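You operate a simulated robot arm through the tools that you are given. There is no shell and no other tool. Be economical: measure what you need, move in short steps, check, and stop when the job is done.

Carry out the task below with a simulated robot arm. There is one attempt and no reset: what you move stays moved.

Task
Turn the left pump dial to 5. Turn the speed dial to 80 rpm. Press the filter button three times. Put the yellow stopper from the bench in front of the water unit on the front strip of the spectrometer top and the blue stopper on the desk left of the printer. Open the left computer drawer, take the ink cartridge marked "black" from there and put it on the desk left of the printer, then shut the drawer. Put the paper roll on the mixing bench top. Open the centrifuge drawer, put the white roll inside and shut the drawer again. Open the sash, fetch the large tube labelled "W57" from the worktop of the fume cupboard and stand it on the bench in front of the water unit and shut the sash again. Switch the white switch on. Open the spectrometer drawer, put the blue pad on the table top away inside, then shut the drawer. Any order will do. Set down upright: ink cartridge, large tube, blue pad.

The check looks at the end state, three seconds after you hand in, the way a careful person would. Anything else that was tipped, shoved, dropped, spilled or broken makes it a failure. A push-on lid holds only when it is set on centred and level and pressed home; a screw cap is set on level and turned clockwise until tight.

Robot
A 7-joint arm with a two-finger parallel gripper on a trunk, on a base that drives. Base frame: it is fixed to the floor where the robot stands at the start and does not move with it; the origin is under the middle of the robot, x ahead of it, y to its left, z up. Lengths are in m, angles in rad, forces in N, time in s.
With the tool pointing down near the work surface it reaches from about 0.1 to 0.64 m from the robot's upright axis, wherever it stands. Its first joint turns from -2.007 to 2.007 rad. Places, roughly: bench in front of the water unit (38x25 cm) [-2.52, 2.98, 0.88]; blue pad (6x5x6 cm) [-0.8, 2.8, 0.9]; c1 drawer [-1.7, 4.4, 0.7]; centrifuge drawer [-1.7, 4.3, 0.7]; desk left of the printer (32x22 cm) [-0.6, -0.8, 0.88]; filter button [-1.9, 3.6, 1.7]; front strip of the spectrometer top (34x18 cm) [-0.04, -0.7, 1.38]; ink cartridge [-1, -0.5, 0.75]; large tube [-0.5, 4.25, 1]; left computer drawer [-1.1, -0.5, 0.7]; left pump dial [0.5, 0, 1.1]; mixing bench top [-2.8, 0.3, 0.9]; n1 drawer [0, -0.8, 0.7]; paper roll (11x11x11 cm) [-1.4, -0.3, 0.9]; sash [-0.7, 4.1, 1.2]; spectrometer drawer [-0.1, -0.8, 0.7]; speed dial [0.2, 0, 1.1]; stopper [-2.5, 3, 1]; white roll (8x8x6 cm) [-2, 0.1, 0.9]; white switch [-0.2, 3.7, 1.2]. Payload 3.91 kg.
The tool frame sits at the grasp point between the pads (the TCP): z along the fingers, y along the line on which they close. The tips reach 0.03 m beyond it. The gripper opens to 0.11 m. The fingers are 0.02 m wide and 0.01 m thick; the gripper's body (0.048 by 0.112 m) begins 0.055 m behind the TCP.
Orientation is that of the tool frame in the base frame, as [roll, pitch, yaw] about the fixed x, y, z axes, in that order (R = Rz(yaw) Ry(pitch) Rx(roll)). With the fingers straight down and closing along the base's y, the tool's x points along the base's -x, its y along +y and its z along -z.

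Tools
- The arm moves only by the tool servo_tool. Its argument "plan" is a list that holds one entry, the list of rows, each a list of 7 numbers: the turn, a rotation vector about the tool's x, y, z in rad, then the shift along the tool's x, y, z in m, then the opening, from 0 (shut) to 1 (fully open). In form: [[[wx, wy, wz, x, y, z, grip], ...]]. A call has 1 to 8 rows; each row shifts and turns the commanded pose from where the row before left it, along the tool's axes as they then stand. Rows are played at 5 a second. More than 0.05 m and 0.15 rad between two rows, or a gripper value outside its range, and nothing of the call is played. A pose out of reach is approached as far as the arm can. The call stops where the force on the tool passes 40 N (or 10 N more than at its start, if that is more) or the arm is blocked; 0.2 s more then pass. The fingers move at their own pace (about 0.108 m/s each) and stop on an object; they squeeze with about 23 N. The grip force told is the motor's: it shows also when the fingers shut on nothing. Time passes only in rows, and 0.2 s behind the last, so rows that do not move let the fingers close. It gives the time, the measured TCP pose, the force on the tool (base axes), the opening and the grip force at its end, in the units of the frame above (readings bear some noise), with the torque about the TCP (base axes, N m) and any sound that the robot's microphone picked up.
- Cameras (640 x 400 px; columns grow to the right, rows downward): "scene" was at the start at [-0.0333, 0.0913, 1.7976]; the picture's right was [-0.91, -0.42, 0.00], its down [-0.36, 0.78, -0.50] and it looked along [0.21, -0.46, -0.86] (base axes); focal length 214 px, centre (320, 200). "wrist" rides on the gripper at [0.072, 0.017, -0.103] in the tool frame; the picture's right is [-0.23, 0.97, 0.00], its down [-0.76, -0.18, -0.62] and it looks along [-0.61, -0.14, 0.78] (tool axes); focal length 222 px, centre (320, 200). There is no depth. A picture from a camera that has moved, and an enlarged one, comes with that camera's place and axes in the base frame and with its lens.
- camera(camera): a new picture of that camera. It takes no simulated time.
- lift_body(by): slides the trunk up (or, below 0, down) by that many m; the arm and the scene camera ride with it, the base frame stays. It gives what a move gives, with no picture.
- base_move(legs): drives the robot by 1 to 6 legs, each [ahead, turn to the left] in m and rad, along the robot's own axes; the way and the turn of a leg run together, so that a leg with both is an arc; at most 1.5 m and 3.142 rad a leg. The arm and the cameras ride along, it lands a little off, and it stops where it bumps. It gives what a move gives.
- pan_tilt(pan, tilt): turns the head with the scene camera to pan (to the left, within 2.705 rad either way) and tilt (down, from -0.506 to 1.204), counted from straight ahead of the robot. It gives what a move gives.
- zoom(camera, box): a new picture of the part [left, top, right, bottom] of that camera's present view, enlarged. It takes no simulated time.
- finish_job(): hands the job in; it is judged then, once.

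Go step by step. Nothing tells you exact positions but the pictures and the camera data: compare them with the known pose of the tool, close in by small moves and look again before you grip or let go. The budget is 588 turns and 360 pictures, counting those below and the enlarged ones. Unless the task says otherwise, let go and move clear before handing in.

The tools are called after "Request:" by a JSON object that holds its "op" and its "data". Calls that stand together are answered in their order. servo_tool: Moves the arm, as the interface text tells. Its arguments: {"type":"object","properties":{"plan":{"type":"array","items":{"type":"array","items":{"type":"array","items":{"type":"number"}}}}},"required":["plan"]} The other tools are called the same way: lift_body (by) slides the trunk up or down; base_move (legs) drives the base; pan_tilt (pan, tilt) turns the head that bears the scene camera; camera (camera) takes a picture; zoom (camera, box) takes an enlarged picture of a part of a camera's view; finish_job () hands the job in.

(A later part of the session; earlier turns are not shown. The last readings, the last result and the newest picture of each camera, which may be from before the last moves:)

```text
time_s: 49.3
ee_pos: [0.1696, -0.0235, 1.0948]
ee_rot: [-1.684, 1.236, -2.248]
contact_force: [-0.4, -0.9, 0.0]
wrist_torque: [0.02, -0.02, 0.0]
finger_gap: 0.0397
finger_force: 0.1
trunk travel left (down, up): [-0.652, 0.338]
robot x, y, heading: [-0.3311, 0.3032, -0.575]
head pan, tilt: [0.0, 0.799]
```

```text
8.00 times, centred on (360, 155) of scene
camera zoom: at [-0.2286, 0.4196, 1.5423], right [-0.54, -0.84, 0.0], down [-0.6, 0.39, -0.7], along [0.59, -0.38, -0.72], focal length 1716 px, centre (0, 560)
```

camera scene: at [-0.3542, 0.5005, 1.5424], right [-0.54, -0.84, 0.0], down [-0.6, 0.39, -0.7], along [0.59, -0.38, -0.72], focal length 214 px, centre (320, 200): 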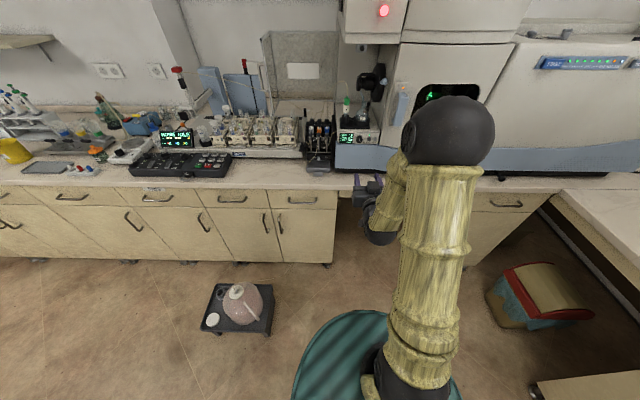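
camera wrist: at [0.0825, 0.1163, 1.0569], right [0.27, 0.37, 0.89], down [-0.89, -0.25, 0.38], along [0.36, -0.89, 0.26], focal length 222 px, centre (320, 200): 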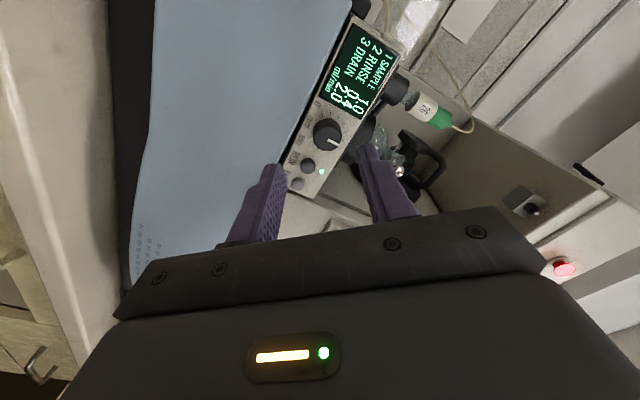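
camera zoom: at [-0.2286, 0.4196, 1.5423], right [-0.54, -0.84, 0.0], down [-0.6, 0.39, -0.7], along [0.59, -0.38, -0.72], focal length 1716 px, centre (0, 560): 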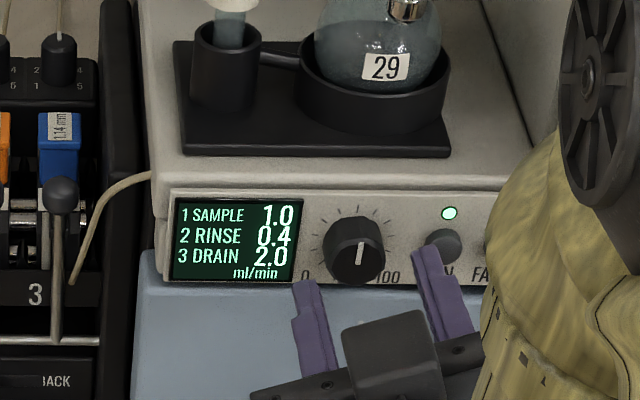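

Request:
{"op": "servo_tool", "data": {"plan": [[[0, 0, 0, -0.004, -0.0004, 0, 0.31], [0, 0, 0, 0, 0, 0.012, 0.31], [0, 0, 0, 0, 0, 0.012, 0.31]]]}}

Request:
{"op": "zoom", "data": {"camera": "wrist", "box": [200, 40, 440, 220]}}

Request:
{"op": "zoom", "data": {"camera": "scene", "box": [320, 130, 400, 180]}}

```text
time_s: 50.1
ee_pos: [0.1905, -0.0372, 1.099]
ee_rot: [-1.688, 1.235, -2.253]
contact_force: [0.8, 0.2, -0.5]
wrist_torque: [0.01, -0.03, -0.03]
finger_gap: 0.0341
finger_force: 0.0
trunk travel left (down, up): [-0.652, 0.338]
robot x, y, heading: [-0.3286, 0.3012, -0.573]
head pan, tilt: [0.0, 0.799]
```

```text
2.22 times, centred on (320, 130) of wrist
camera zoom: at [0.0981, 0.0144, 1.028], right [0.54, 0.84, -0.1], down [-0.46, 0.39, 0.8], along [0.71, -0.38, 0.59], focal length 494 px, centre (320, 356)
```

zoom: 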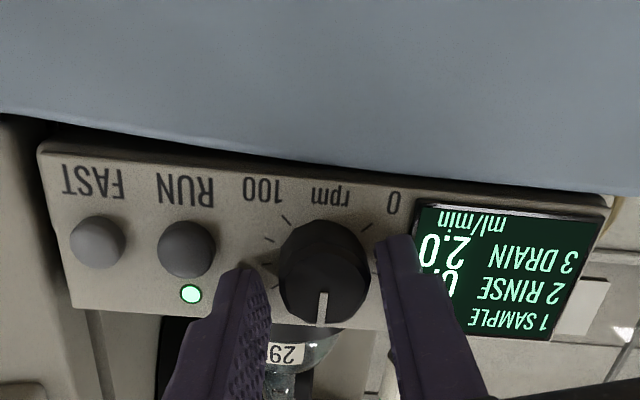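

```text
8.00 times, centred on (360, 155) of scene
camera zoom: at [-0.2288, 0.4196, 1.5424], right [-0.54, -0.84, 0.0], down [-0.6, 0.39, -0.7], along [0.59, -0.38, -0.72], focal length 1716 px, centre (0, 560)
```

zoom: 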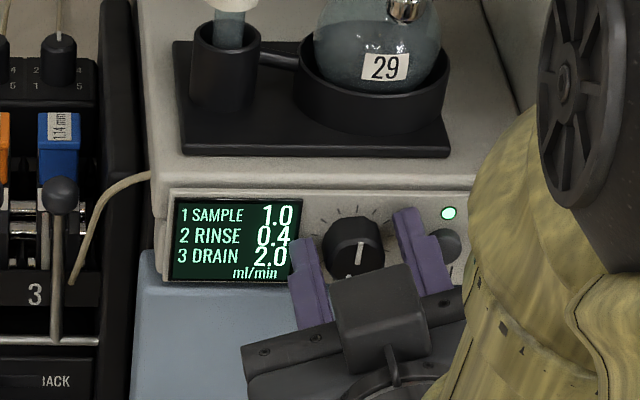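

Request:
{"op": "servo_tool", "data": {"plan": [[[0, 0, 0, 0, 0, 0.004, 0.31], [0, 0, 0, 0, 0, 0, 0.1], [0, 0, 0, 0, 0, 0, 0.1], [0, 0, 0, 0, 0, 0, 0.1]]]}}

Request:
{"op": "zoom", "data": {"camera": "wrist", "box": [200, 40, 440, 220]}}

```text
time_s: 51.1
ee_pos: [0.1937, -0.0343, 1.097]
ee_rot: [-1.692, 1.234, -2.253]
contact_force: [-20.7, 24.2, -14.3]
wrist_torque: [-0.19, 0.47, 1.0]
finger_gap: 0.0275
finger_force: 16.1
trunk travel left (down, up): [-0.652, 0.338]
robot x, y, heading: [-0.3274, 0.3047, -0.575]
head pan, tilt: [0.0, 0.799]
```

```text
2.22 times, centred on (320, 130) of wrist
camera zoom: at [0.0994, 0.0159, 1.0278], right [0.53, 0.84, -0.1], down [-0.45, 0.39, 0.8], along [0.71, -0.38, 0.59], focal length 494 px, centre (320, 356)
```

zoom: 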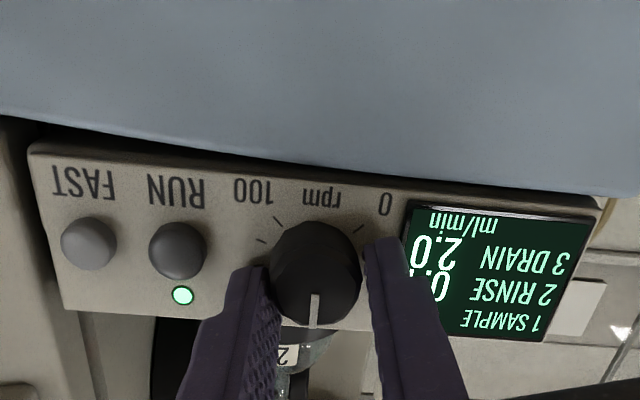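

Request:
{"op": "servo_tool", "data": {"plan": [[[0, 0, 0, 0.001, 0.001, -0.003, 0.1], [0, 0, 0.1, 0, 0, 0, 0.1]]]}}

Request:
{"op": "zoom", "data": {"camera": "wrist", "box": [200, 40, 440, 220]}}

```text
time_s: 51.7
ee_pos: [0.191, -0.0356, 1.0986]
ee_rot: [-1.719, 1.335, -2.286]
contact_force: [-7.1, 16.1, -9.4]
wrist_torque: [-0.37, -0.5, 0.36]
finger_gap: 0.0257
finger_force: 45.4
trunk travel left (down, up): [-0.652, 0.338]
robot x, y, heading: [-0.3273, 0.3023, -0.572]
head pan, tilt: [0.0, 0.799]
```

```text
2.22 times, centred on (320, 130) of wrist
camera zoom: at [0.103, 0.0216, 1.027], right [0.54, 0.84, 0.0], down [-0.5, 0.32, 0.8], along [0.68, -0.43, 0.6], focal length 494 px, centre (320, 356)
```

zoom: 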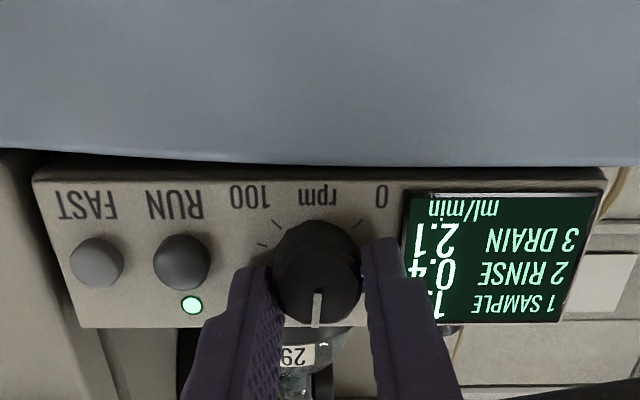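

The knob turns (display changed). I continue the stroke.

Request:
{"op": "servo_tool", "data": {"plan": [[[0, 0, 0.15, 0, 0.0, 0, 0.1], [0, 0, 0.15, 0, 0, 0, 0.1], [0, 0, 0.15, 0, 0, 0, 0.1], [0, 0, 0.15, 0, 0, 0, 0.1]]]}}

Request:
{"op": "zoom", "data": {"camera": "wrist", "box": [200, 40, 440, 220]}}

Request:
{"op": "zoom", "data": {"camera": "scene", "box": [320, 130, 400, 180]}}

```text
time_s: 52.7
ee_pos: [0.1897, -0.0358, 1.0974]
ee_rot: [1.668, 1.199, 1.087]
contact_force: [-6.7, 5.2, -2.3]
wrist_torque: [-0.17, -0.23, 0.01]
finger_gap: 0.0254
finger_force: 44.8
trunk travel left (down, up): [-0.652, 0.338]
robot x, y, heading: [-0.3284, 0.3025, -0.577]
head pan, tilt: [0.0, 0.799]
```

```text
2.22 times, centred on (320, 130) of wrist
camera zoom: at [0.1252, 0.0554, 1.0397], right [0.47, 0.68, 0.56], down [-0.74, -0.04, 0.67], along [0.48, -0.73, 0.49], focal length 494 px, centre (320, 356)
```

zoom: 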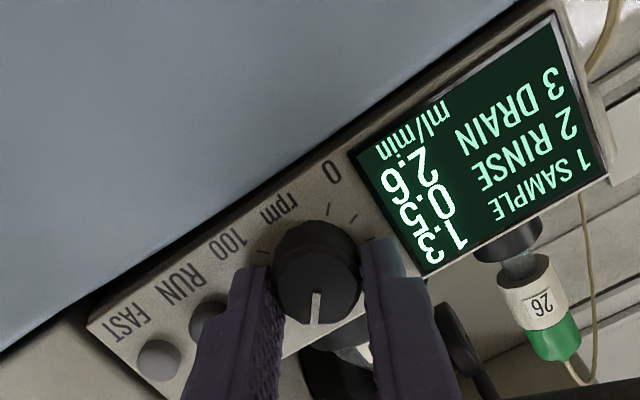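

```text
8.00 times, centred on (360, 155) of scene
camera zoom: at [-0.2295, 0.4203, 1.5424], right [-0.54, -0.84, 0.0], down [-0.6, 0.39, -0.7], along [0.59, -0.38, -0.72], focal length 1716 px, centre (0, 560)
```

zoom: 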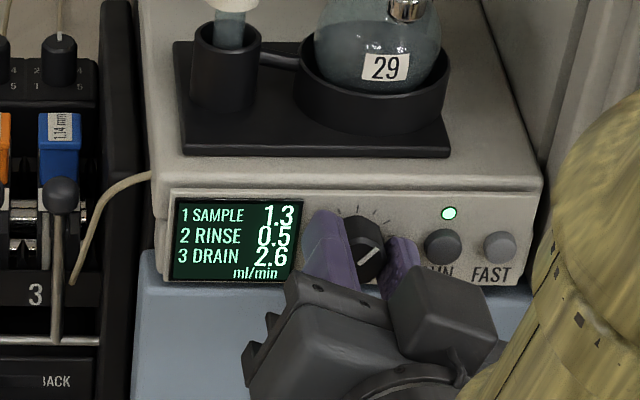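

65 rpm now (readout 2.6). I release, roll back, and take the second stroke.

Request:
{"op": "servo_tool", "data": {"plan": [[[0, 0, 0, 0, 0, 0, 0.31], [0, 0, 0, 0, 0, 0, 0.31], [0, 0, -0.14, 0, 0, 0, 0.31], [0, 0, -0.14, 0, 0, 0, 0.31], [0, 0, -0.14, 0, 0, 0, 0.31], [0, 0, -0.14, 0, 0, 0, 0.31], [0, 0, -0.14, 0, 0, 0, 0.31]]]}}

Request:
{"op": "zoom", "data": {"camera": "wrist", "box": [200, 40, 440, 220]}}

```text
time_s: 54.3
ee_pos: [0.1914, -0.0364, 1.0954]
ee_rot: [-1.685, 1.232, -2.251]
contact_force: [-0.6, 0.3, 0.7]
wrist_torque: [-0.01, -0.04, 0.03]
finger_gap: 0.0343
finger_force: 0.1
trunk travel left (down, up): [-0.652, 0.338]
robot x, y, heading: [-0.3289, 0.3036, -0.576]
head pan, tilt: [0.0, 0.799]
```

```text
2.22 times, centred on (320, 130) of wrist
camera zoom: at [0.0982, 0.0144, 1.0261], right [0.53, 0.84, -0.11], down [-0.45, 0.39, 0.8], along [0.71, -0.38, 0.59], focal length 494 px, centre (320, 356)
```

zoom: 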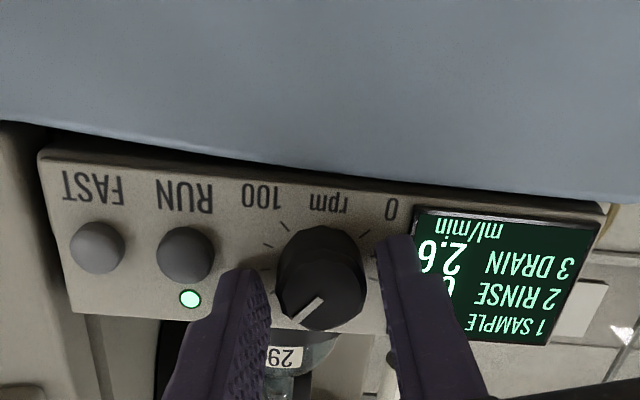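

Request:
{"op": "servo_tool", "data": {"plan": [[[0, 0, 0, -0.001, -0.0005, 0, 0.1], [0, 0, 0, 0, 0, 0, 0.1], [0, 0, 0, 0, 0, 0, 0.1], [0, 0, 0.14, 0, 0, 0, 0.1], [0, 0, 0.14, 0, 0, 0, 0.1], [0, 0, 0.14, 0, 0, 0, 0.1], [0, 0, 0.14, 0, 0, 0, 0.1], [0, 0, 0.14, 0, 0, 0, 0.1]]]}}

Request:
{"op": "zoom", "data": {"camera": "wrist", "box": [200, 40, 440, 220]}}

Request:
{"op": "zoom", "data": {"camera": "scene", "box": [320, 130, 400, 180]}}

```text
time_s: 56.1
ee_pos: [0.1908, -0.0364, 1.0951]
ee_rot: [1.686, 1.199, 1.106]
contact_force: [-9.2, 9.9, -21.8]
wrist_torque: [0.12, 0.21, 0.19]
finger_gap: 0.0251
finger_force: 44.7
trunk travel left (down, up): [-0.652, 0.338]
robot x, y, heading: [-0.3282, 0.3038, -0.57]
head pan, tilt: [0.0, 0.799]
```

```text
2.22 times, centred on (320, 130) of wrist
camera zoom: at [0.125, 0.056, 1.0389], right [0.47, 0.68, 0.56], down [-0.74, -0.05, 0.67], along [0.49, -0.73, 0.48], focal length 494 px, centre (320, 356)
```

zoom: 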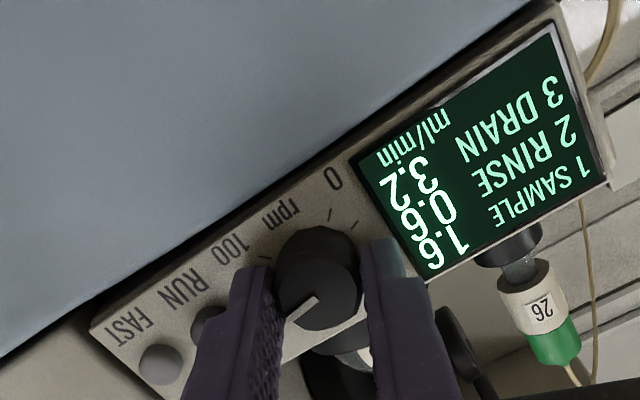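

```text
8.00 times, centred on (360, 155) of scene
camera zoom: at [-0.2282, 0.42, 1.5422], right [-0.54, -0.84, 0.0], down [-0.6, 0.39, -0.7], along [0.59, -0.38, -0.72], focal length 1716 px, centre (0, 560)
```

zoom: 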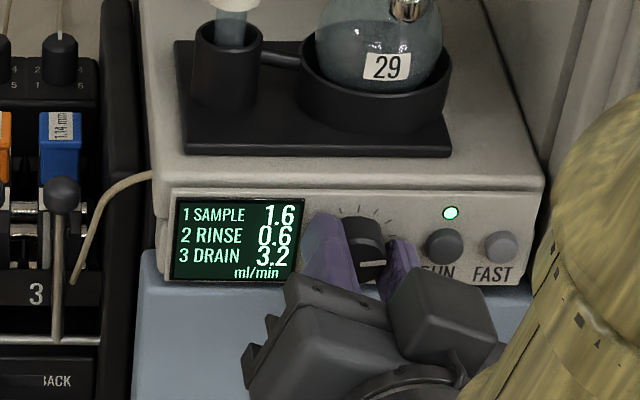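

80 rpm reached (3.2 ml/min). I release, withdraw, and look at the pump dials.

Request:
{"op": "servo_tool", "data": {"plan": [[[0, 0, 0, 0, 0, 0, 0.31], [0, 0, 0, 0, 0, 0, 0.32], [0, 0, 0, 0, 0, -0.03, 0.32], [0, 0, 0, 0, 0, -0.04, 0.32], [0, 0, -0.13, 0, 0, -0.03, 0.32], [0, 0, -0.12, 0, 0, 0, 0.32], [0, 0, -0.12, 0, 0, 0, 0.32]]]}}

Request:
{"op": "zoom", "data": {"camera": "scene", "box": [320, 130, 400, 180]}}

Request:
{"op": "zoom", "data": {"camera": "scene", "box": [290, 110, 340, 142]}}

```text
time_s: 57.7
ee_pos: [0.1287, 0.0038, 1.1047]
ee_rot: [-2.992, 1.536, 2.722]
contact_force: [-0.1, -0.7, -0.3]
wrist_torque: [0.03, 0.03, -0.01]
finger_gap: 0.0352
finger_force: 0.0
out of reach, approached as far as the arm can: row 5
trunk travel left (down, up): [-0.652, 0.338]
robot x, y, heading: [-0.3259, 0.3027, -0.575]
head pan, tilt: [0.0, 0.799]
```

```text
8.00 times, centred on (360, 155) of scene
camera zoom: at [-0.2287, 0.4196, 1.5424], right [-0.54, -0.84, 0.0], down [-0.6, 0.39, -0.7], along [0.59, -0.38, -0.72], focal length 1716 px, centre (0, 560)
```

zoom: 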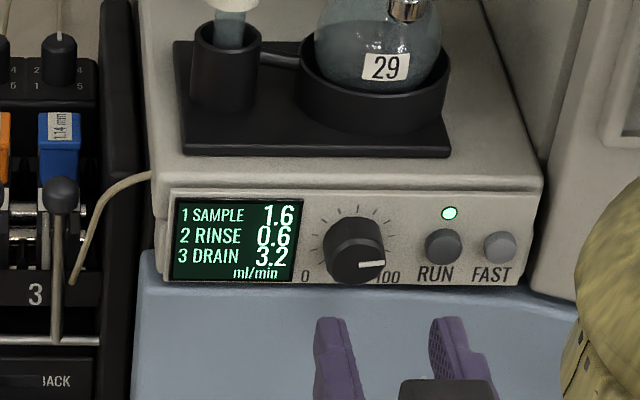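

```text
12.50 times, centred on (315, 126) of scene
camera zoom: at [-0.2287, 0.4196, 1.5424], right [-0.54, -0.84, 0.0], down [-0.6, 0.39, -0.7], along [0.59, -0.38, -0.72], focal length 2681 px, centre (382, 1125)
```

zoom: 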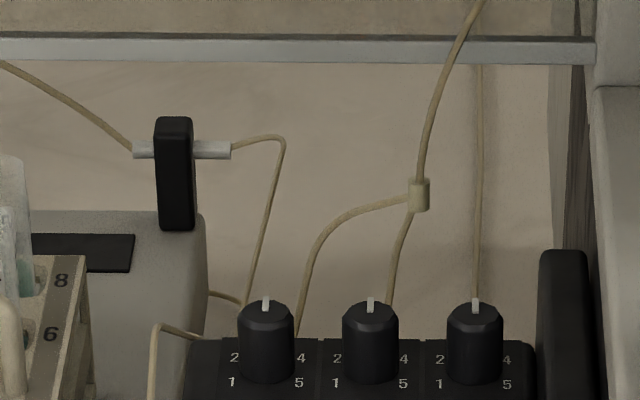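

Speed dial done. Next I back off, raise, and re-point the gripper down for the pump dial near (0.49,0.00,1.09).

Request:
{"op": "base_move", "data": {"legs": [[-0.2, 0]]}}

Request:
{"op": "lift_body", "data": {"by": 0.27}}

Request:
{"op": "servo_tool", "data": {"plan": [[[0, 0.15, 0, 0, 0, 0, 0.5], [0, 0.15, 0, 0, 0, 0, 0.5], [0, 0.15, 0, 0, 0, 0, 0.5], [0, 0.15, 0, 0, 0, 0, 0.5], [0, 0.15, 0, 0, 0, 0, 0.5], [0, 0.15, 0, 0, 0, 0, 0.5], [0, 0.15, 0, 0, 0, 0, 0.5], [0, 0.15, 0, 0, 0, 0, 0.5]]]}}

```text
time_s: 59.4
ee_pos: [-0.0384, 0.1127, 1.1056]
ee_rot: [-3.049, 1.534, 2.666]
contact_force: [-0.1, 0.0, -0.2]
wrist_torque: [0.02, 0.02, 0.02]
finger_gap: 0.0351
finger_force: 0.0
trunk travel left (down, up): [-0.652, 0.338]
robot x, y, heading: [-0.4915, 0.4092, -0.575]
head pan, tilt: [0.0, 0.799]
```

```text
time_s: 62.2
ee_pos: [-0.0385, 0.1116, 1.3752]
ee_rot: [-3.049, 1.534, 2.666]
contact_force: [-0.1, 0.4, -0.3]
wrist_torque: [-0.03, 0.0, 0.0]
finger_gap: 0.0351
finger_force: 0.1
trunk travel left (down, up): [-0.922, 0.068]
robot x, y, heading: [-0.4913, 0.4121, -0.571]
head pan, tilt: [0.0, 0.799]
```

```text
time_s: 64.0
ee_pos: [-0.0372, 0.1125, 1.3737]
ee_rot: [-3.14, 0.332, 2.573]
contact_force: [0.0, -0.4, -0.4]
wrist_torque: [0.01, 0.02, 0.03]
finger_gap: 0.055
finger_force: 0.0
trunk travel left (down, up): [-0.922, 0.068]
robot x, y, heading: [-0.4924, 0.413, -0.571]
head pan, tilt: [0.0, 0.799]
```

Request:
{"op": "servo_tool", "data": {"plan": [[[0, 0.15, 0, 0, 0, 0, 0.35], [0, 0.15, 0, 0, 0, 0, 0.35], [0, 0.032, 0, 0, 0, 0, 0.35], [0, 0, 0.15, 0, 0, 0, 0.35], [0, 0, 0.15, 0, 0, 0, 0.35], [0, 0, 0.15, 0, 0, 0, 0.35], [0, 0, 0.15, 0, 0, 0, 0.35], [0, 0, 0.15, 0, 0, 0, 0.35]]]}}

Request:
{"op": "servo_tool", "data": {"plan": [[[0, 0, 0.15, 0, 0, 0, 0.35], [0, 0, 0.08, 0, 0, 0, 0.35]]]}}

Request:
{"op": "base_move", "data": {"legs": [[0, 0.571], [0.52, 0], [0, -0.571]]}}

Request:
{"op": "camera", "data": {"camera": "scene"}}

Request:
{"op": "camera", "data": {"camera": "wrist"}}

```text
time_s: 65.8
ee_pos: [-0.038, 0.1121, 1.3755]
ee_rot: [-3.141, 0.004, 1.818]
contact_force: [-1.0, -0.1, 0.3]
wrist_torque: [0.0, -0.01, 0.0]
finger_gap: 0.0387
finger_force: 0.1
trunk travel left (down, up): [-0.922, 0.068]
robot x, y, heading: [-0.4904, 0.4092, -0.572]
head pan, tilt: [0.0, 0.799]
```

```text
time_s: 66.4
ee_pos: [-0.0372, 0.112, 1.3745]
ee_rot: [-3.141, 0.003, 1.591]
contact_force: [0.0, -0.2, -0.7]
wrist_torque: [0.04, -0.01, -0.01]
finger_gap: 0.0381
finger_force: 0.0
trunk travel left (down, up): [-0.922, 0.068]
robot x, y, heading: [-0.4931, 0.4108, -0.573]
head pan, tilt: [0.0, 0.799]
```

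```text
time_s: 71.7
ee_pos: [0.4714, 0.4085, 1.3758]
ee_rot: [3.139, 0.004, 2.168]
contact_force: [0.7, 0.3, -0.6]
wrist_torque: [0.03, 0.01, -0.02]
finger_gap: 0.0384
finger_force: 0.1
trunk travel left (down, up): [-0.922, 0.068]
robot x, y, heading: [-0.0733, 0.4122, 0.009]
head pan, tilt: [0.0, 0.799]
stopped in leg 2: the robot was blocked; the commanded pose is now the measured one
```

```text
307 pictures are left
camera scene: at [-0.0544, 0.5625, 1.8124], right [0.01, -1.0, 0.0], down [-0.72, -0.01, -0.7], along [0.7, 0.01, -0.72], focal length 214 px, centre (320, 200)
```

scene: 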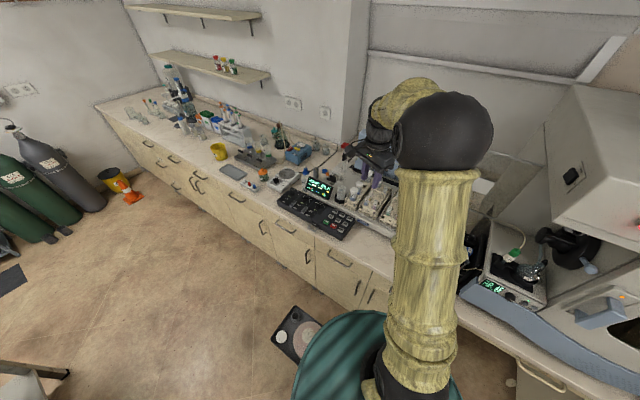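

```text
306 pictures are left
camera wrist: at [0.4447, 0.4792, 1.4791], right [0.93, 0.36, 0.0], down [0.28, -0.73, 0.63], along [0.23, -0.58, -0.78], focal length 222 px, centre (320, 200)
```

wrist: 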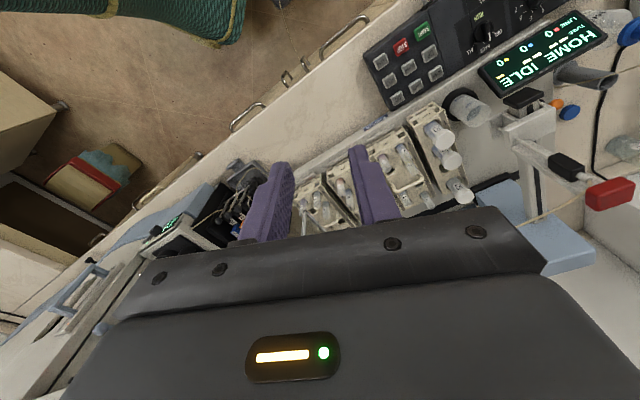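

Blocked gently by the box on the floor (it still stands where it was); I go round it with a wider path.

Request:
{"op": "base_move", "data": {"legs": [[-0.1, 0], [0, 1.19], [-0.23, 0], [0, -1.4]]}}

Request:
{"op": "camera", "data": {"camera": "scene"}}

Request:
{"op": "camera", "data": {"camera": "wrist"}}

```text
time_s: 83.7
ee_pos: [0.271, 0.0759, 1.3767]
ee_rot: [3.14, 0.005, 1.95]
contact_force: [-0.3, 0.3, -0.2]
wrist_torque: [-0.03, 0.02, 0.03]
finger_gap: 0.0384
finger_force: 0.0
trunk travel left (down, up): [-0.922, 0.068]
robot x, y, heading: [-0.2588, 0.1952, -0.211]
head pan, tilt: [0.0, 0.799]
```

```text
305 pictures are left
camera scene: at [-0.2079, 0.3389, 1.8124], right [-0.21, -0.98, 0.0], down [-0.7, 0.15, -0.7], along [0.68, -0.14, -0.72], focal length 214 px, centre (320, 200)
```

scene: 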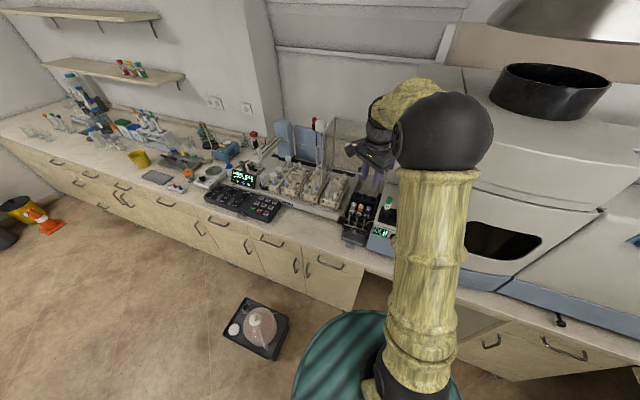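

```text
304 pictures are left
camera wrist: at [0.2612, 0.1488, 1.4796], right [0.99, 0.15, 0.0], down [0.11, -0.77, 0.63], along [0.1, -0.62, -0.78], focal length 222 px, centre (320, 200)
```

wrist: 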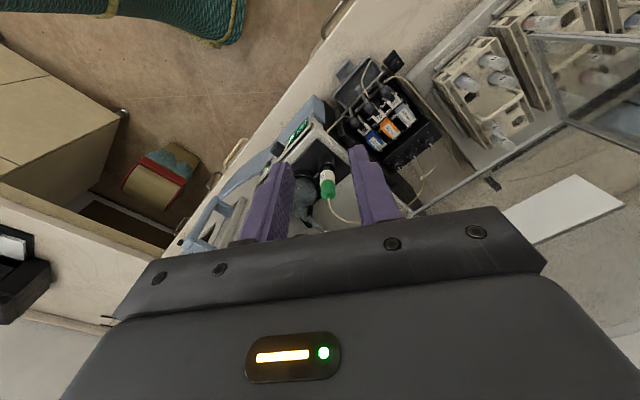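

Request:
{"op": "servo_tool", "data": {"plan": [[[0, 0, 0, 0.021, -0.031, 0, 0.35], [0, 0, 0, 0.021, -0.031, 0, 0.35], [0, 0, 0, 0.021, -0.031, 0, 0.35], [0, 0, 0, 0.021, -0.031, 0, 0.35]]]}}

Request:
{"op": "base_move", "data": {"legs": [[0, 0.503], [0.26, 0]]}}

Request:
{"op": "camera", "data": {"camera": "scene"}}

```text
time_s: 84.7
ee_pos: [0.1244, 0.1083, 1.3759]
ee_rot: [3.138, 0.004, 1.951]
contact_force: [-0.7, -0.1, -0.7]
wrist_torque: [0.02, 0.03, 0.0]
finger_gap: 0.0385
finger_force: 0.0
trunk travel left (down, up): [-0.922, 0.068]
robot x, y, heading: [-0.255, 0.193, -0.209]
head pan, tilt: [0.0, 0.799]
```

```text
time_s: 88.8
ee_pos: [0.3687, 0.3869, 1.377]
ee_rot: [3.14, 0.005, 2.467]
contact_force: [-0.1, -0.2, -0.9]
wrist_torque: [-0.03, -0.01, 0.0]
finger_gap: 0.0384
finger_force: 0.1
trunk travel left (down, up): [-0.922, 0.068]
robot x, y, heading: [-0.0106, 0.2722, 0.312]
head pan, tilt: [0.0, 0.799]
```

```text
303 pictures are left
camera scene: at [-0.0366, 0.4248, 1.8124], right [0.3, -0.95, 0.0], down [-0.68, -0.22, -0.7], along [0.66, 0.21, -0.72], focal length 214 px, centre (320, 200)
```

scene: 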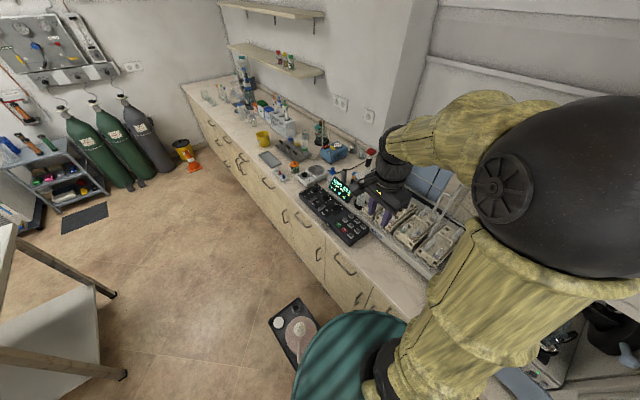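

Request:
{"op": "base_move", "data": {"legs": [[0, -0.807]]}}

Request:
{"op": "pan_tilt", "data": {"pan": 0.1, "tilt": 1.0}}

Request:
{"op": "camera", "data": {"camera": "scene"}}

Request:
{"op": "camera", "data": {"camera": "wrist"}}

```text
time_s: 92.2
ee_pos: [0.3342, 0.081, 1.3762]
ee_rot: [3.14, 0.006, 1.666]
contact_force: [0.1, 0.2, -0.6]
wrist_torque: [-0.03, 0.05, 0.01]
finger_gap: 0.0382
finger_force: 0.0
trunk travel left (down, up): [-0.922, 0.068]
robot x, y, heading: [-0.0119, 0.2748, -0.5]
head pan, tilt: [0.0, 0.799]
```

```text
time_s: 92.9
ee_pos: [0.3358, 0.0818, 1.3765]
ee_rot: [3.138, 0.006, 1.664]
contact_force: [0.8, 0.6, -0.5]
wrist_torque: [0.01, 0.0, -0.01]
finger_gap: 0.0385
finger_force: 0.1
trunk travel left (down, up): [-0.922, 0.068]
robot x, y, heading: [-0.0118, 0.2707, -0.493]
head pan, tilt: [0.099, 1.0]
```

```text
302 pictures are left
camera scene: at [0.0732, 0.4086, 1.7973], right [-0.39, -0.92, 0.0], down [-0.78, 0.32, -0.54], along [0.5, -0.21, -0.84], focal length 214 px, centre (320, 200)
```

scene: 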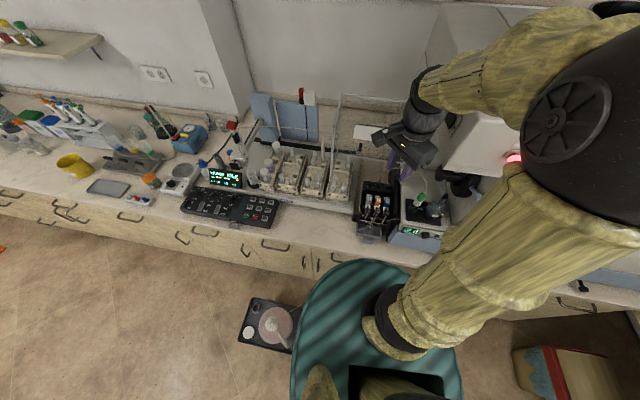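

```text
301 pictures are left
camera wrist: at [0.3456, 0.156, 1.4798], right [0.99, -0.13, 0.0], down [-0.11, -0.77, 0.63], along [-0.08, -0.62, -0.78], focal length 222 px, centre (320, 200)
```

wrist: 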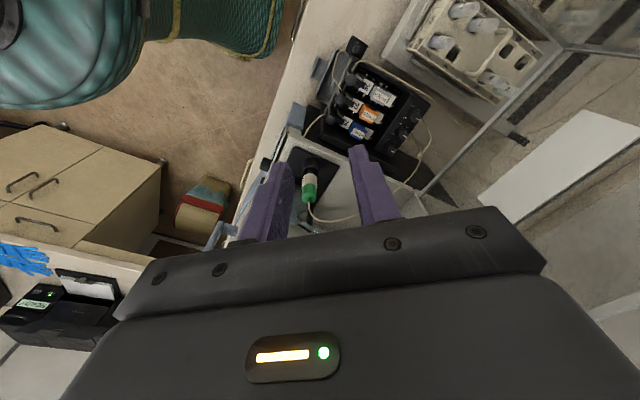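

Request:
{"op": "zoom", "data": {"camera": "wrist", "box": [340, 60, 460, 160]}}

Request:
{"op": "zoom", "data": {"camera": "scene", "box": [340, 160, 440, 222]}}

```text
4.00 times, centred on (400, 110) of wrist
camera zoom: at [0.3456, 0.156, 1.4798], right [0.99, -0.13, 0.0], down [-0.11, -0.77, 0.63], along [-0.08, -0.62, -0.78], focal length 888 px, centre (0, 560)
```

zoom: 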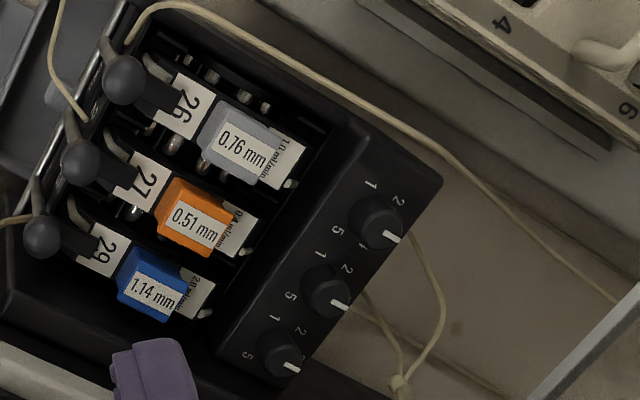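

```text
6.40 times, centred on (390, 191) of scene
camera zoom: at [0.0732, 0.4086, 1.7973], right [-0.39, -0.92, 0.0], down [-0.78, 0.32, -0.54], along [0.5, -0.21, -0.84], focal length 1373 px, centre (-128, 258)
```

zoom: 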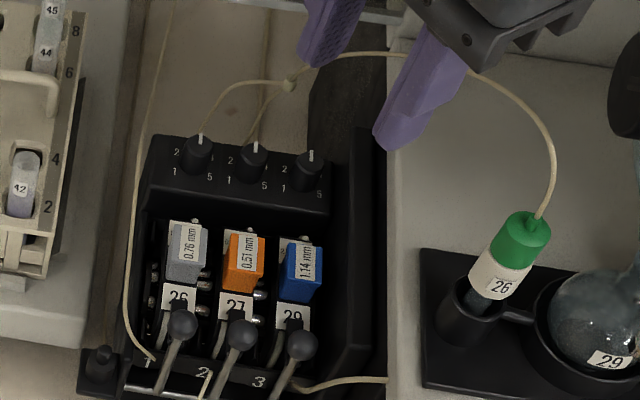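

Left dial top at about (0.493,0.004,1.09), pointer on 3. I move above it.

Request:
{"op": "servo_tool", "data": {"plan": [[[0, 0, 0, -0.023, 0.0373, 0, 0.3], [0, 0, 0, -0.023, 0.0373, 0, 0.3], [0, 0, 0, -0.023, 0.0373, 0, 0.3], [0, 0, 0, -0.023, 0.0373, 0, 0.3]]]}}

Request:
{"op": "camera", "data": {"camera": "wrist"}}

Request:
{"op": "camera", "data": {"camera": "scene"}}

```text
time_s: 93.9
ee_pos: [0.4971, 0.0061, 1.374]
ee_rot: [3.141, 0.003, 1.665]
contact_force: [0.7, -0.6, 0.2]
wrist_torque: [0.03, 0.04, 0.03]
finger_gap: 0.0332
finger_force: 0.0
trunk travel left (down, up): [-0.922, 0.068]
robot x, y, heading: [-0.0093, 0.2728, -0.492]
head pan, tilt: [0.099, 1.0]
```

```text
298 pictures are left
camera wrist: at [0.5073, 0.0787, 1.4777], right [0.99, -0.13, 0.0], down [-0.11, -0.77, 0.63], along [-0.08, -0.62, -0.78], focal length 222 px, centre (320, 200)
```

wrist: 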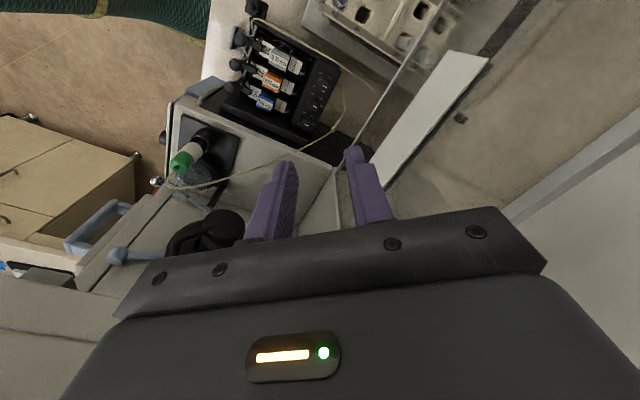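

```text
297 pictures are left
camera scene: at [0.0755, 0.4076, 1.7972], right [-0.38, -0.92, 0.0], down [-0.78, 0.32, -0.54], along [0.5, -0.21, -0.84], focal length 214 px, centre (320, 200)
```

scene: 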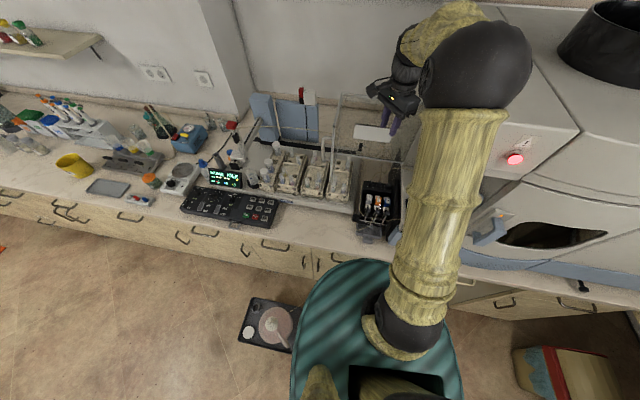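

Request:
{"op": "lift_body", "data": {"by": -0.2}}

Request:
{"op": "camera", "data": {"camera": "wrist"}}

Request:
{"op": "zoom", "data": {"camera": "scene", "box": [340, 100, 480, 200]}}

```text
time_s: 96.1
ee_pos: [0.4949, 0.0055, 1.1763]
ee_rot: [3.14, 0.005, 1.665]
contact_force: [0.9, 0.2, 0.3]
wrist_torque: [-0.01, 0.02, -0.01]
finger_gap: 0.0328
finger_force: 0.0
trunk travel left (down, up): [-0.722, 0.268]
robot x, y, heading: [-0.0072, 0.2733, -0.491]
head pan, tilt: [0.099, 1.0]
```

```text
296 pictures are left
camera wrist: at [0.5049, 0.0797, 1.2789], right [0.99, -0.13, 0.0], down [-0.11, -0.77, 0.63], along [-0.08, -0.62, -0.78], focal length 222 px, centre (320, 200)
```

wrist: 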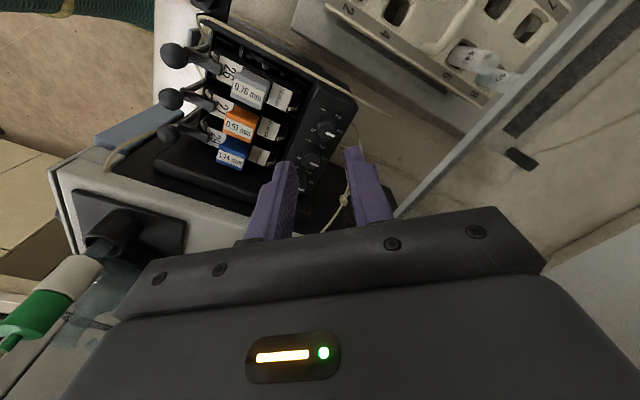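

```text
4.00 times, centred on (410, 150) of scene
camera zoom: at [0.0732, 0.4087, 1.5973], right [-0.38, -0.92, 0.0], down [-0.78, 0.32, -0.54], along [0.5, -0.21, -0.84], focal length 858 px, centre (-40, 400)
```

zoom: 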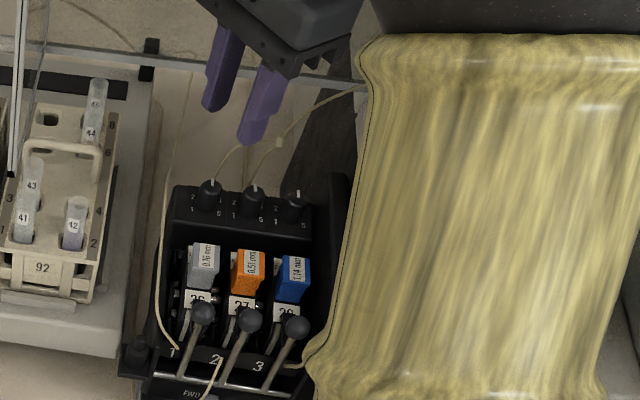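

Request:
{"op": "zoom", "data": {"camera": "wrist", "box": [270, 90, 390, 190]}}

Request:
{"op": "zoom", "data": {"camera": "scene", "box": [375, 135, 425, 166]}}

```text
4.00 times, centred on (330, 140) of wrist
camera zoom: at [0.5049, 0.0797, 1.2789], right [0.99, -0.13, 0.0], down [-0.11, -0.77, 0.63], along [-0.08, -0.62, -0.78], focal length 888 px, centre (280, 440)
```

zoom: 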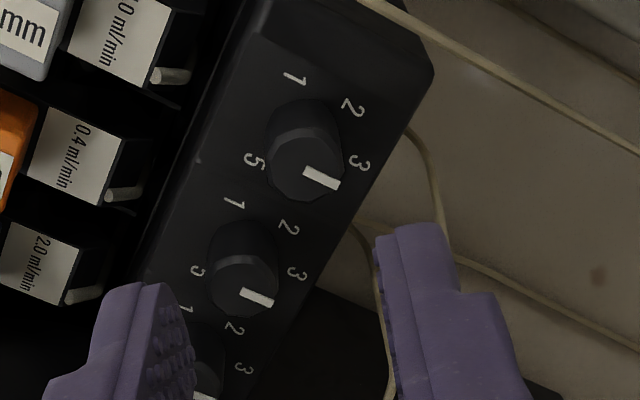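

```text
12.80 times, centred on (400, 150) of scene
camera zoom: at [0.0732, 0.4087, 1.5973], right [-0.38, -0.92, 0.0], down [-0.78, 0.32, -0.54], along [0.5, -0.21, -0.84], focal length 2745 px, centre (-704, 834)
```

zoom: 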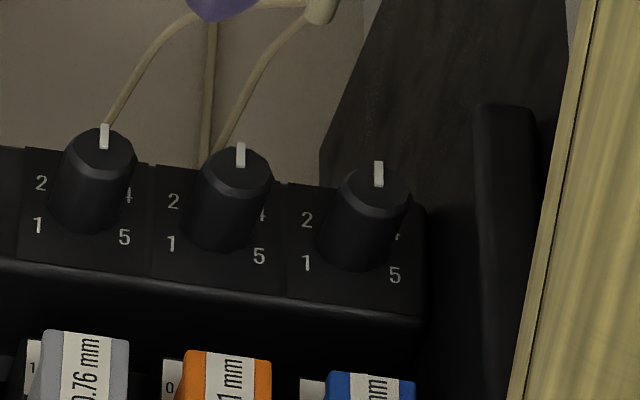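

Request:
{"op": "servo_tool", "data": {"plan": [[[0, 0, 0, -0.0068, 0.0034, 0.02, 0.3], [0, 0, 0, 0, 0, 0.03, 0.3]]]}}

Request:
{"op": "zoom", "data": {"camera": "wrist", "box": [260, 90, 420, 210]}}

Request:
{"op": "zoom", "data": {"camera": "scene", "box": [365, 120, 435, 166]}}

```text
time_s: 96.7
ee_pos: [0.4995, -0.0005, 1.1251]
ee_rot: [3.14, 0.006, 1.665]
contact_force: [0.5, 0.5, -0.2]
wrist_torque: [-0.01, -0.05, -0.02]
finger_gap: 0.0328
finger_force: 0.1
trunk travel left (down, up): [-0.722, 0.268]
robot x, y, heading: [-0.0085, 0.2715, -0.493]
head pan, tilt: [0.099, 1.0]
```

```text
3.33 times, centred on (340, 150) of wrist
camera zoom: at [0.5092, 0.0724, 1.2278], right [0.99, -0.13, 0.0], down [-0.11, -0.77, 0.63], along [-0.08, -0.62, -0.78], focal length 740 px, centre (253, 367)
```

zoom: 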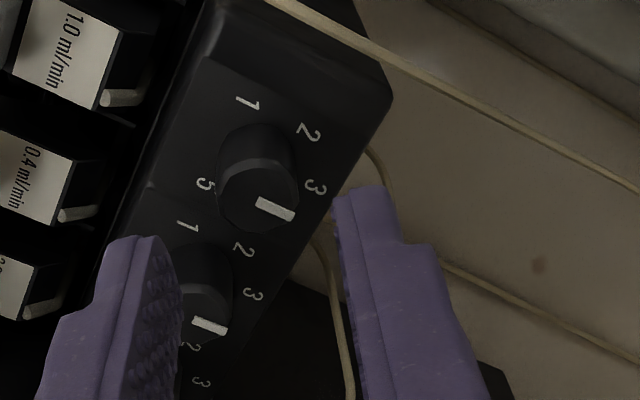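

```text
8.70 times, centred on (400, 143) of scene
camera zoom: at [0.0738, 0.4085, 1.5972], right [-0.38, -0.92, 0.0], down [-0.78, 0.32, -0.54], along [0.5, -0.21, -0.84], focal length 1865 px, centre (-376, 696)
```

zoom: 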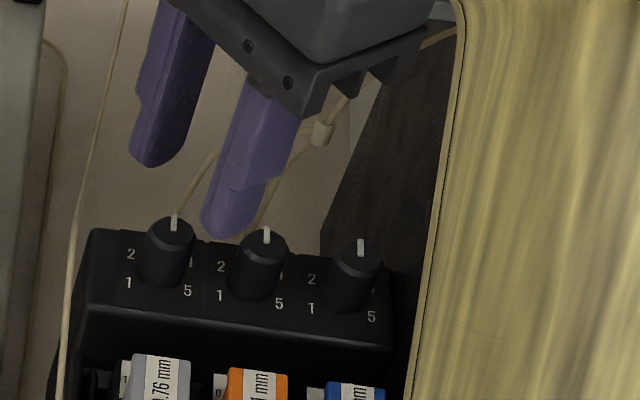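

Request:
{"op": "servo_tool", "data": {"plan": [[[0, 0, 0, -0.001, 0.001, 0.01, 0.3], [0, 0, 0, 0, 0, 0.01, 0.3], [0, 0, 0, 0, 0, 0.01, 0.3]]]}}

Request:
{"op": "zoom", "data": {"camera": "wrist", "box": [260, 90, 420, 210]}}

Request:
{"op": "zoom", "data": {"camera": "scene", "box": [365, 120, 435, 166]}}

```text
time_s: 97.5
ee_pos: [0.5003, -0.002, 1.0953]
ee_rot: [3.138, 0.005, 1.664]
contact_force: [-0.4, 0.4, 0.0]
wrist_torque: [-0.01, -0.03, 0.0]
finger_gap: 0.033
finger_force: 0.1
trunk travel left (down, up): [-0.722, 0.268]
robot x, y, heading: [-0.0103, 0.2734, -0.497]
head pan, tilt: [0.099, 1.0]
```

```text
3.33 times, centred on (340, 150) of wrist
camera zoom: at [0.5102, 0.072, 1.1986], right [0.99, -0.13, 0.0], down [-0.11, -0.77, 0.63], along [-0.08, -0.62, -0.78], focal length 740 px, centre (253, 367)
```

zoom: 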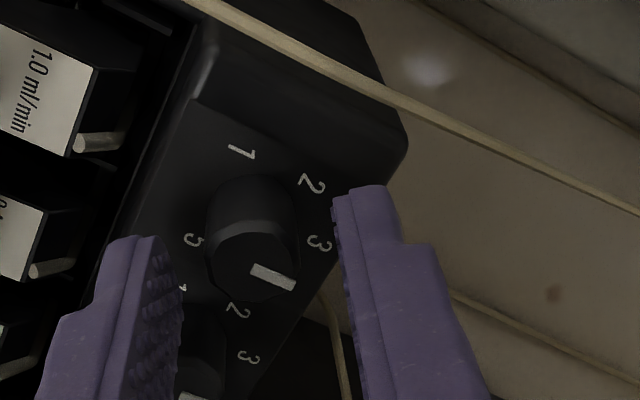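

```text
8.70 times, centred on (400, 143) of scene
camera zoom: at [0.0735, 0.4085, 1.5972], right [-0.38, -0.92, 0.0], down [-0.78, 0.32, -0.54], along [0.5, -0.21, -0.84], focal length 1865 px, centre (-376, 696)
```

zoom: 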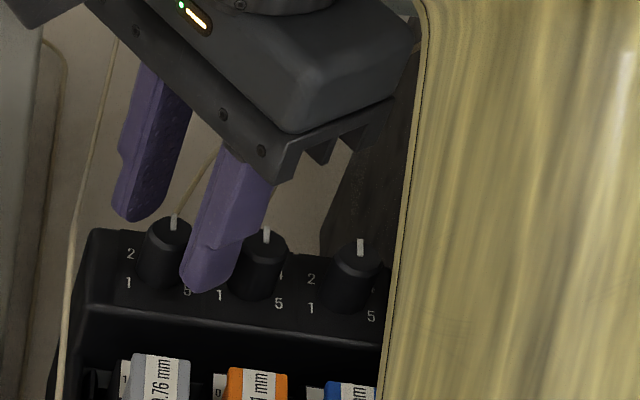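

Request:
{"op": "servo_tool", "data": {"plan": [[[0, 0, 0, -0.001, 0, 0.002, 0.05], [0, 0, 0, 0, 0, 0, 0.05], [0, 0, 0, 0, 0, 0, 0.05], [0, 0, 0.12, 0, 0, 0, 0.05]]]}}

Request:
{"op": "zoom", "data": {"camera": "wrist", "box": [260, 90, 420, 210]}}

```text
time_s: 98.5
ee_pos: [0.4992, -0.0015, 1.0952]
ee_rot: [3.135, 0.007, 1.545]
contact_force: [2.0, 3.4, 19.5]
wrist_torque: [0.65, 0.02, 0.02]
finger_gap: 0.018
finger_force: 44.9
trunk travel left (down, up): [-0.722, 0.268]
robot x, y, heading: [-0.0091, 0.2753, -0.494]
head pan, tilt: [0.099, 1.0]
```

```text
3.33 times, centred on (340, 150) of wrist
camera zoom: at [0.5183, 0.0706, 1.1985], right [0.97, -0.25, 0.01], down [-0.2, -0.75, 0.63], along [-0.15, -0.61, -0.78], focal length 740 px, centre (253, 367)
```

zoom: 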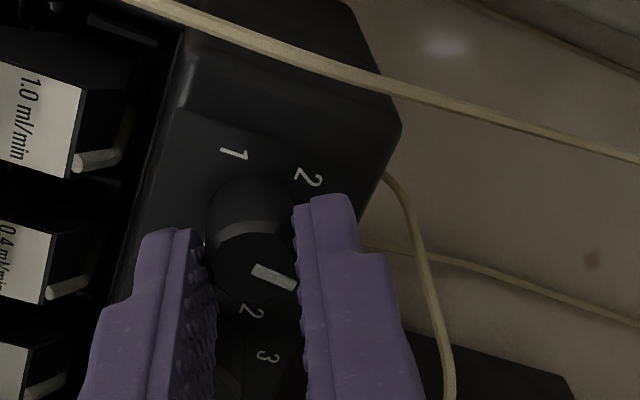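

Request:
{"op": "servo_tool", "data": {"plan": [[[0, 0, 0.13, 0, 0, -0.002, 0.05], [0, 0, 0.133, 0, 0, 0, 0.05], [0, 0, 0.133, 0, 0, 0, 0.05], [0, 0, 0.133, 0, 0, 0, 0.05], [0, 0, 0.133, 0, 0, 0, 0.05], [0, 0, 0.133, 0, 0, 0, 0.05], [0, 0, 0.133, 0, 0, 0, 0.05]]]}}

Request:
{"op": "zoom", "data": {"camera": "wrist", "box": [260, 90, 420, 210]}}

Request:
{"op": "zoom", "data": {"camera": "scene", "box": [365, 120, 435, 166]}}

```text
time_s: 100.1
ee_pos: [0.4996, -0.0022, 1.0958]
ee_rot: [3.138, 0.002, 0.614]
contact_force: [-0.2, 5.0, 4.1]
wrist_torque: [-0.52, 0.89, 0.01]
finger_gap: 0.018
finger_force: 45.6
trunk travel left (down, up): [-0.722, 0.268]
robot x, y, heading: [-0.01, 0.2747, -0.494]
head pan, tilt: [0.099, 1.0]
```

```text
3.33 times, centred on (340, 150) of wrist
camera zoom: at [0.569, 0.0262, 1.1988], right [0.38, -0.93, 0.0], down [-0.73, -0.29, 0.62], along [-0.58, -0.24, -0.78], focal length 740 px, centre (253, 367)
```

zoom: 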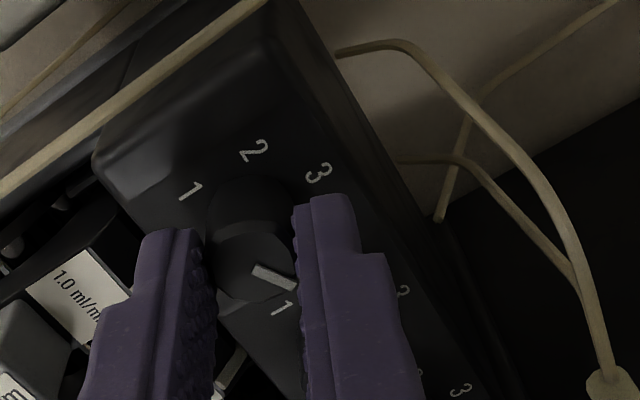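

```text
8.70 times, centred on (400, 143) of scene
camera zoom: at [0.0731, 0.4098, 1.5971], right [-0.38, -0.92, 0.0], down [-0.78, 0.32, -0.54], along [0.5, -0.21, -0.84], focal length 1865 px, centre (-376, 696)
```

zoom: 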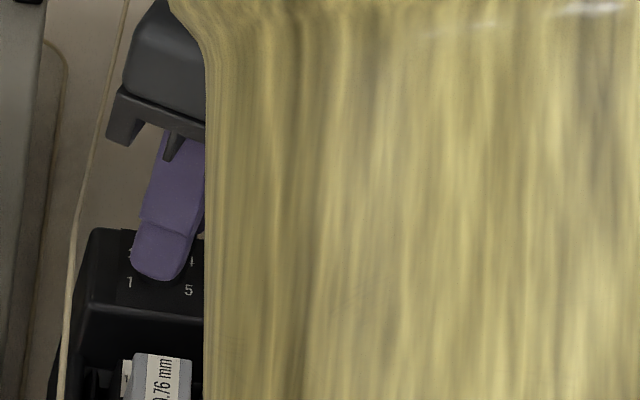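

Dial is at 4 (moved 60°). I regrip for the second 60°.

Request:
{"op": "servo_tool", "data": {"plan": [[[0, 0, 0, 0, 0, 0, 0.3], [0, 0, 0, 0, 0, 0, 0.3], [0, 0, -0.15, 0, 0, 0, 0.3], [0, 0, -0.15, 0, 0, 0, 0.3], [0, 0, -0.15, 0, 0, 0, 0.3], [0, 0, -0.15, 0, 0, 0, 0.3], [0, 0, -0.15, 0, 0, 0, 0.3], [0, 0, -0.15, 0, 0, 0, 0.3]]]}}

Request:
{"op": "servo_tool", "data": {"plan": [[[0, 0, -0.12, 0, 0, 0, 0.3], [0, 0, 0, 0, 0, 0, 0.05], [0, 0, 0, 0, 0, 0, 0.05], [0, 0, 0, 0, 0, 0, 0.05]]]}}

Request:
{"op": "zoom", "data": {"camera": "wrist", "box": [260, 90, 420, 210]}}

```text
time_s: 101.9
ee_pos: [0.5009, -0.0019, 1.0948]
ee_rot: [3.137, 0.005, 1.519]
contact_force: [-0.3, -0.1, 0.5]
wrist_torque: [0.0, -0.02, -0.04]
finger_gap: 0.0331
finger_force: 0.1
trunk travel left (down, up): [-0.722, 0.268]
robot x, y, heading: [-0.009, 0.2748, -0.492]
head pan, tilt: [0.099, 1.0]
```

```text
time_s: 102.9
ee_pos: [0.5003, -0.0033, 1.0957]
ee_rot: [3.139, 0.004, 1.639]
contact_force: [-4.7, -0.4, -2.1]
wrist_torque: [0.66, 0.23, -0.03]
finger_gap: 0.0186
finger_force: 45.4
trunk travel left (down, up): [-0.722, 0.268]
robot x, y, heading: [-0.014, 0.2721, -0.492]
head pan, tilt: [0.099, 1.0]
```

```text
3.33 times, centred on (340, 150) of wrist
camera zoom: at [0.5123, 0.0706, 1.1986], right [0.99, -0.16, 0.0], down [-0.13, -0.77, 0.63], along [-0.1, -0.62, -0.78], focal length 740 px, centre (253, 367)
```

zoom: 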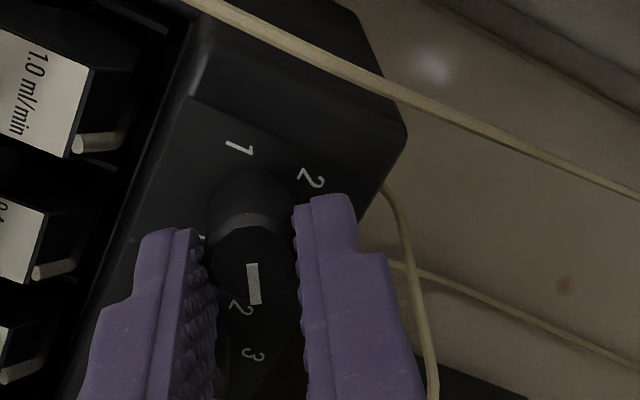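

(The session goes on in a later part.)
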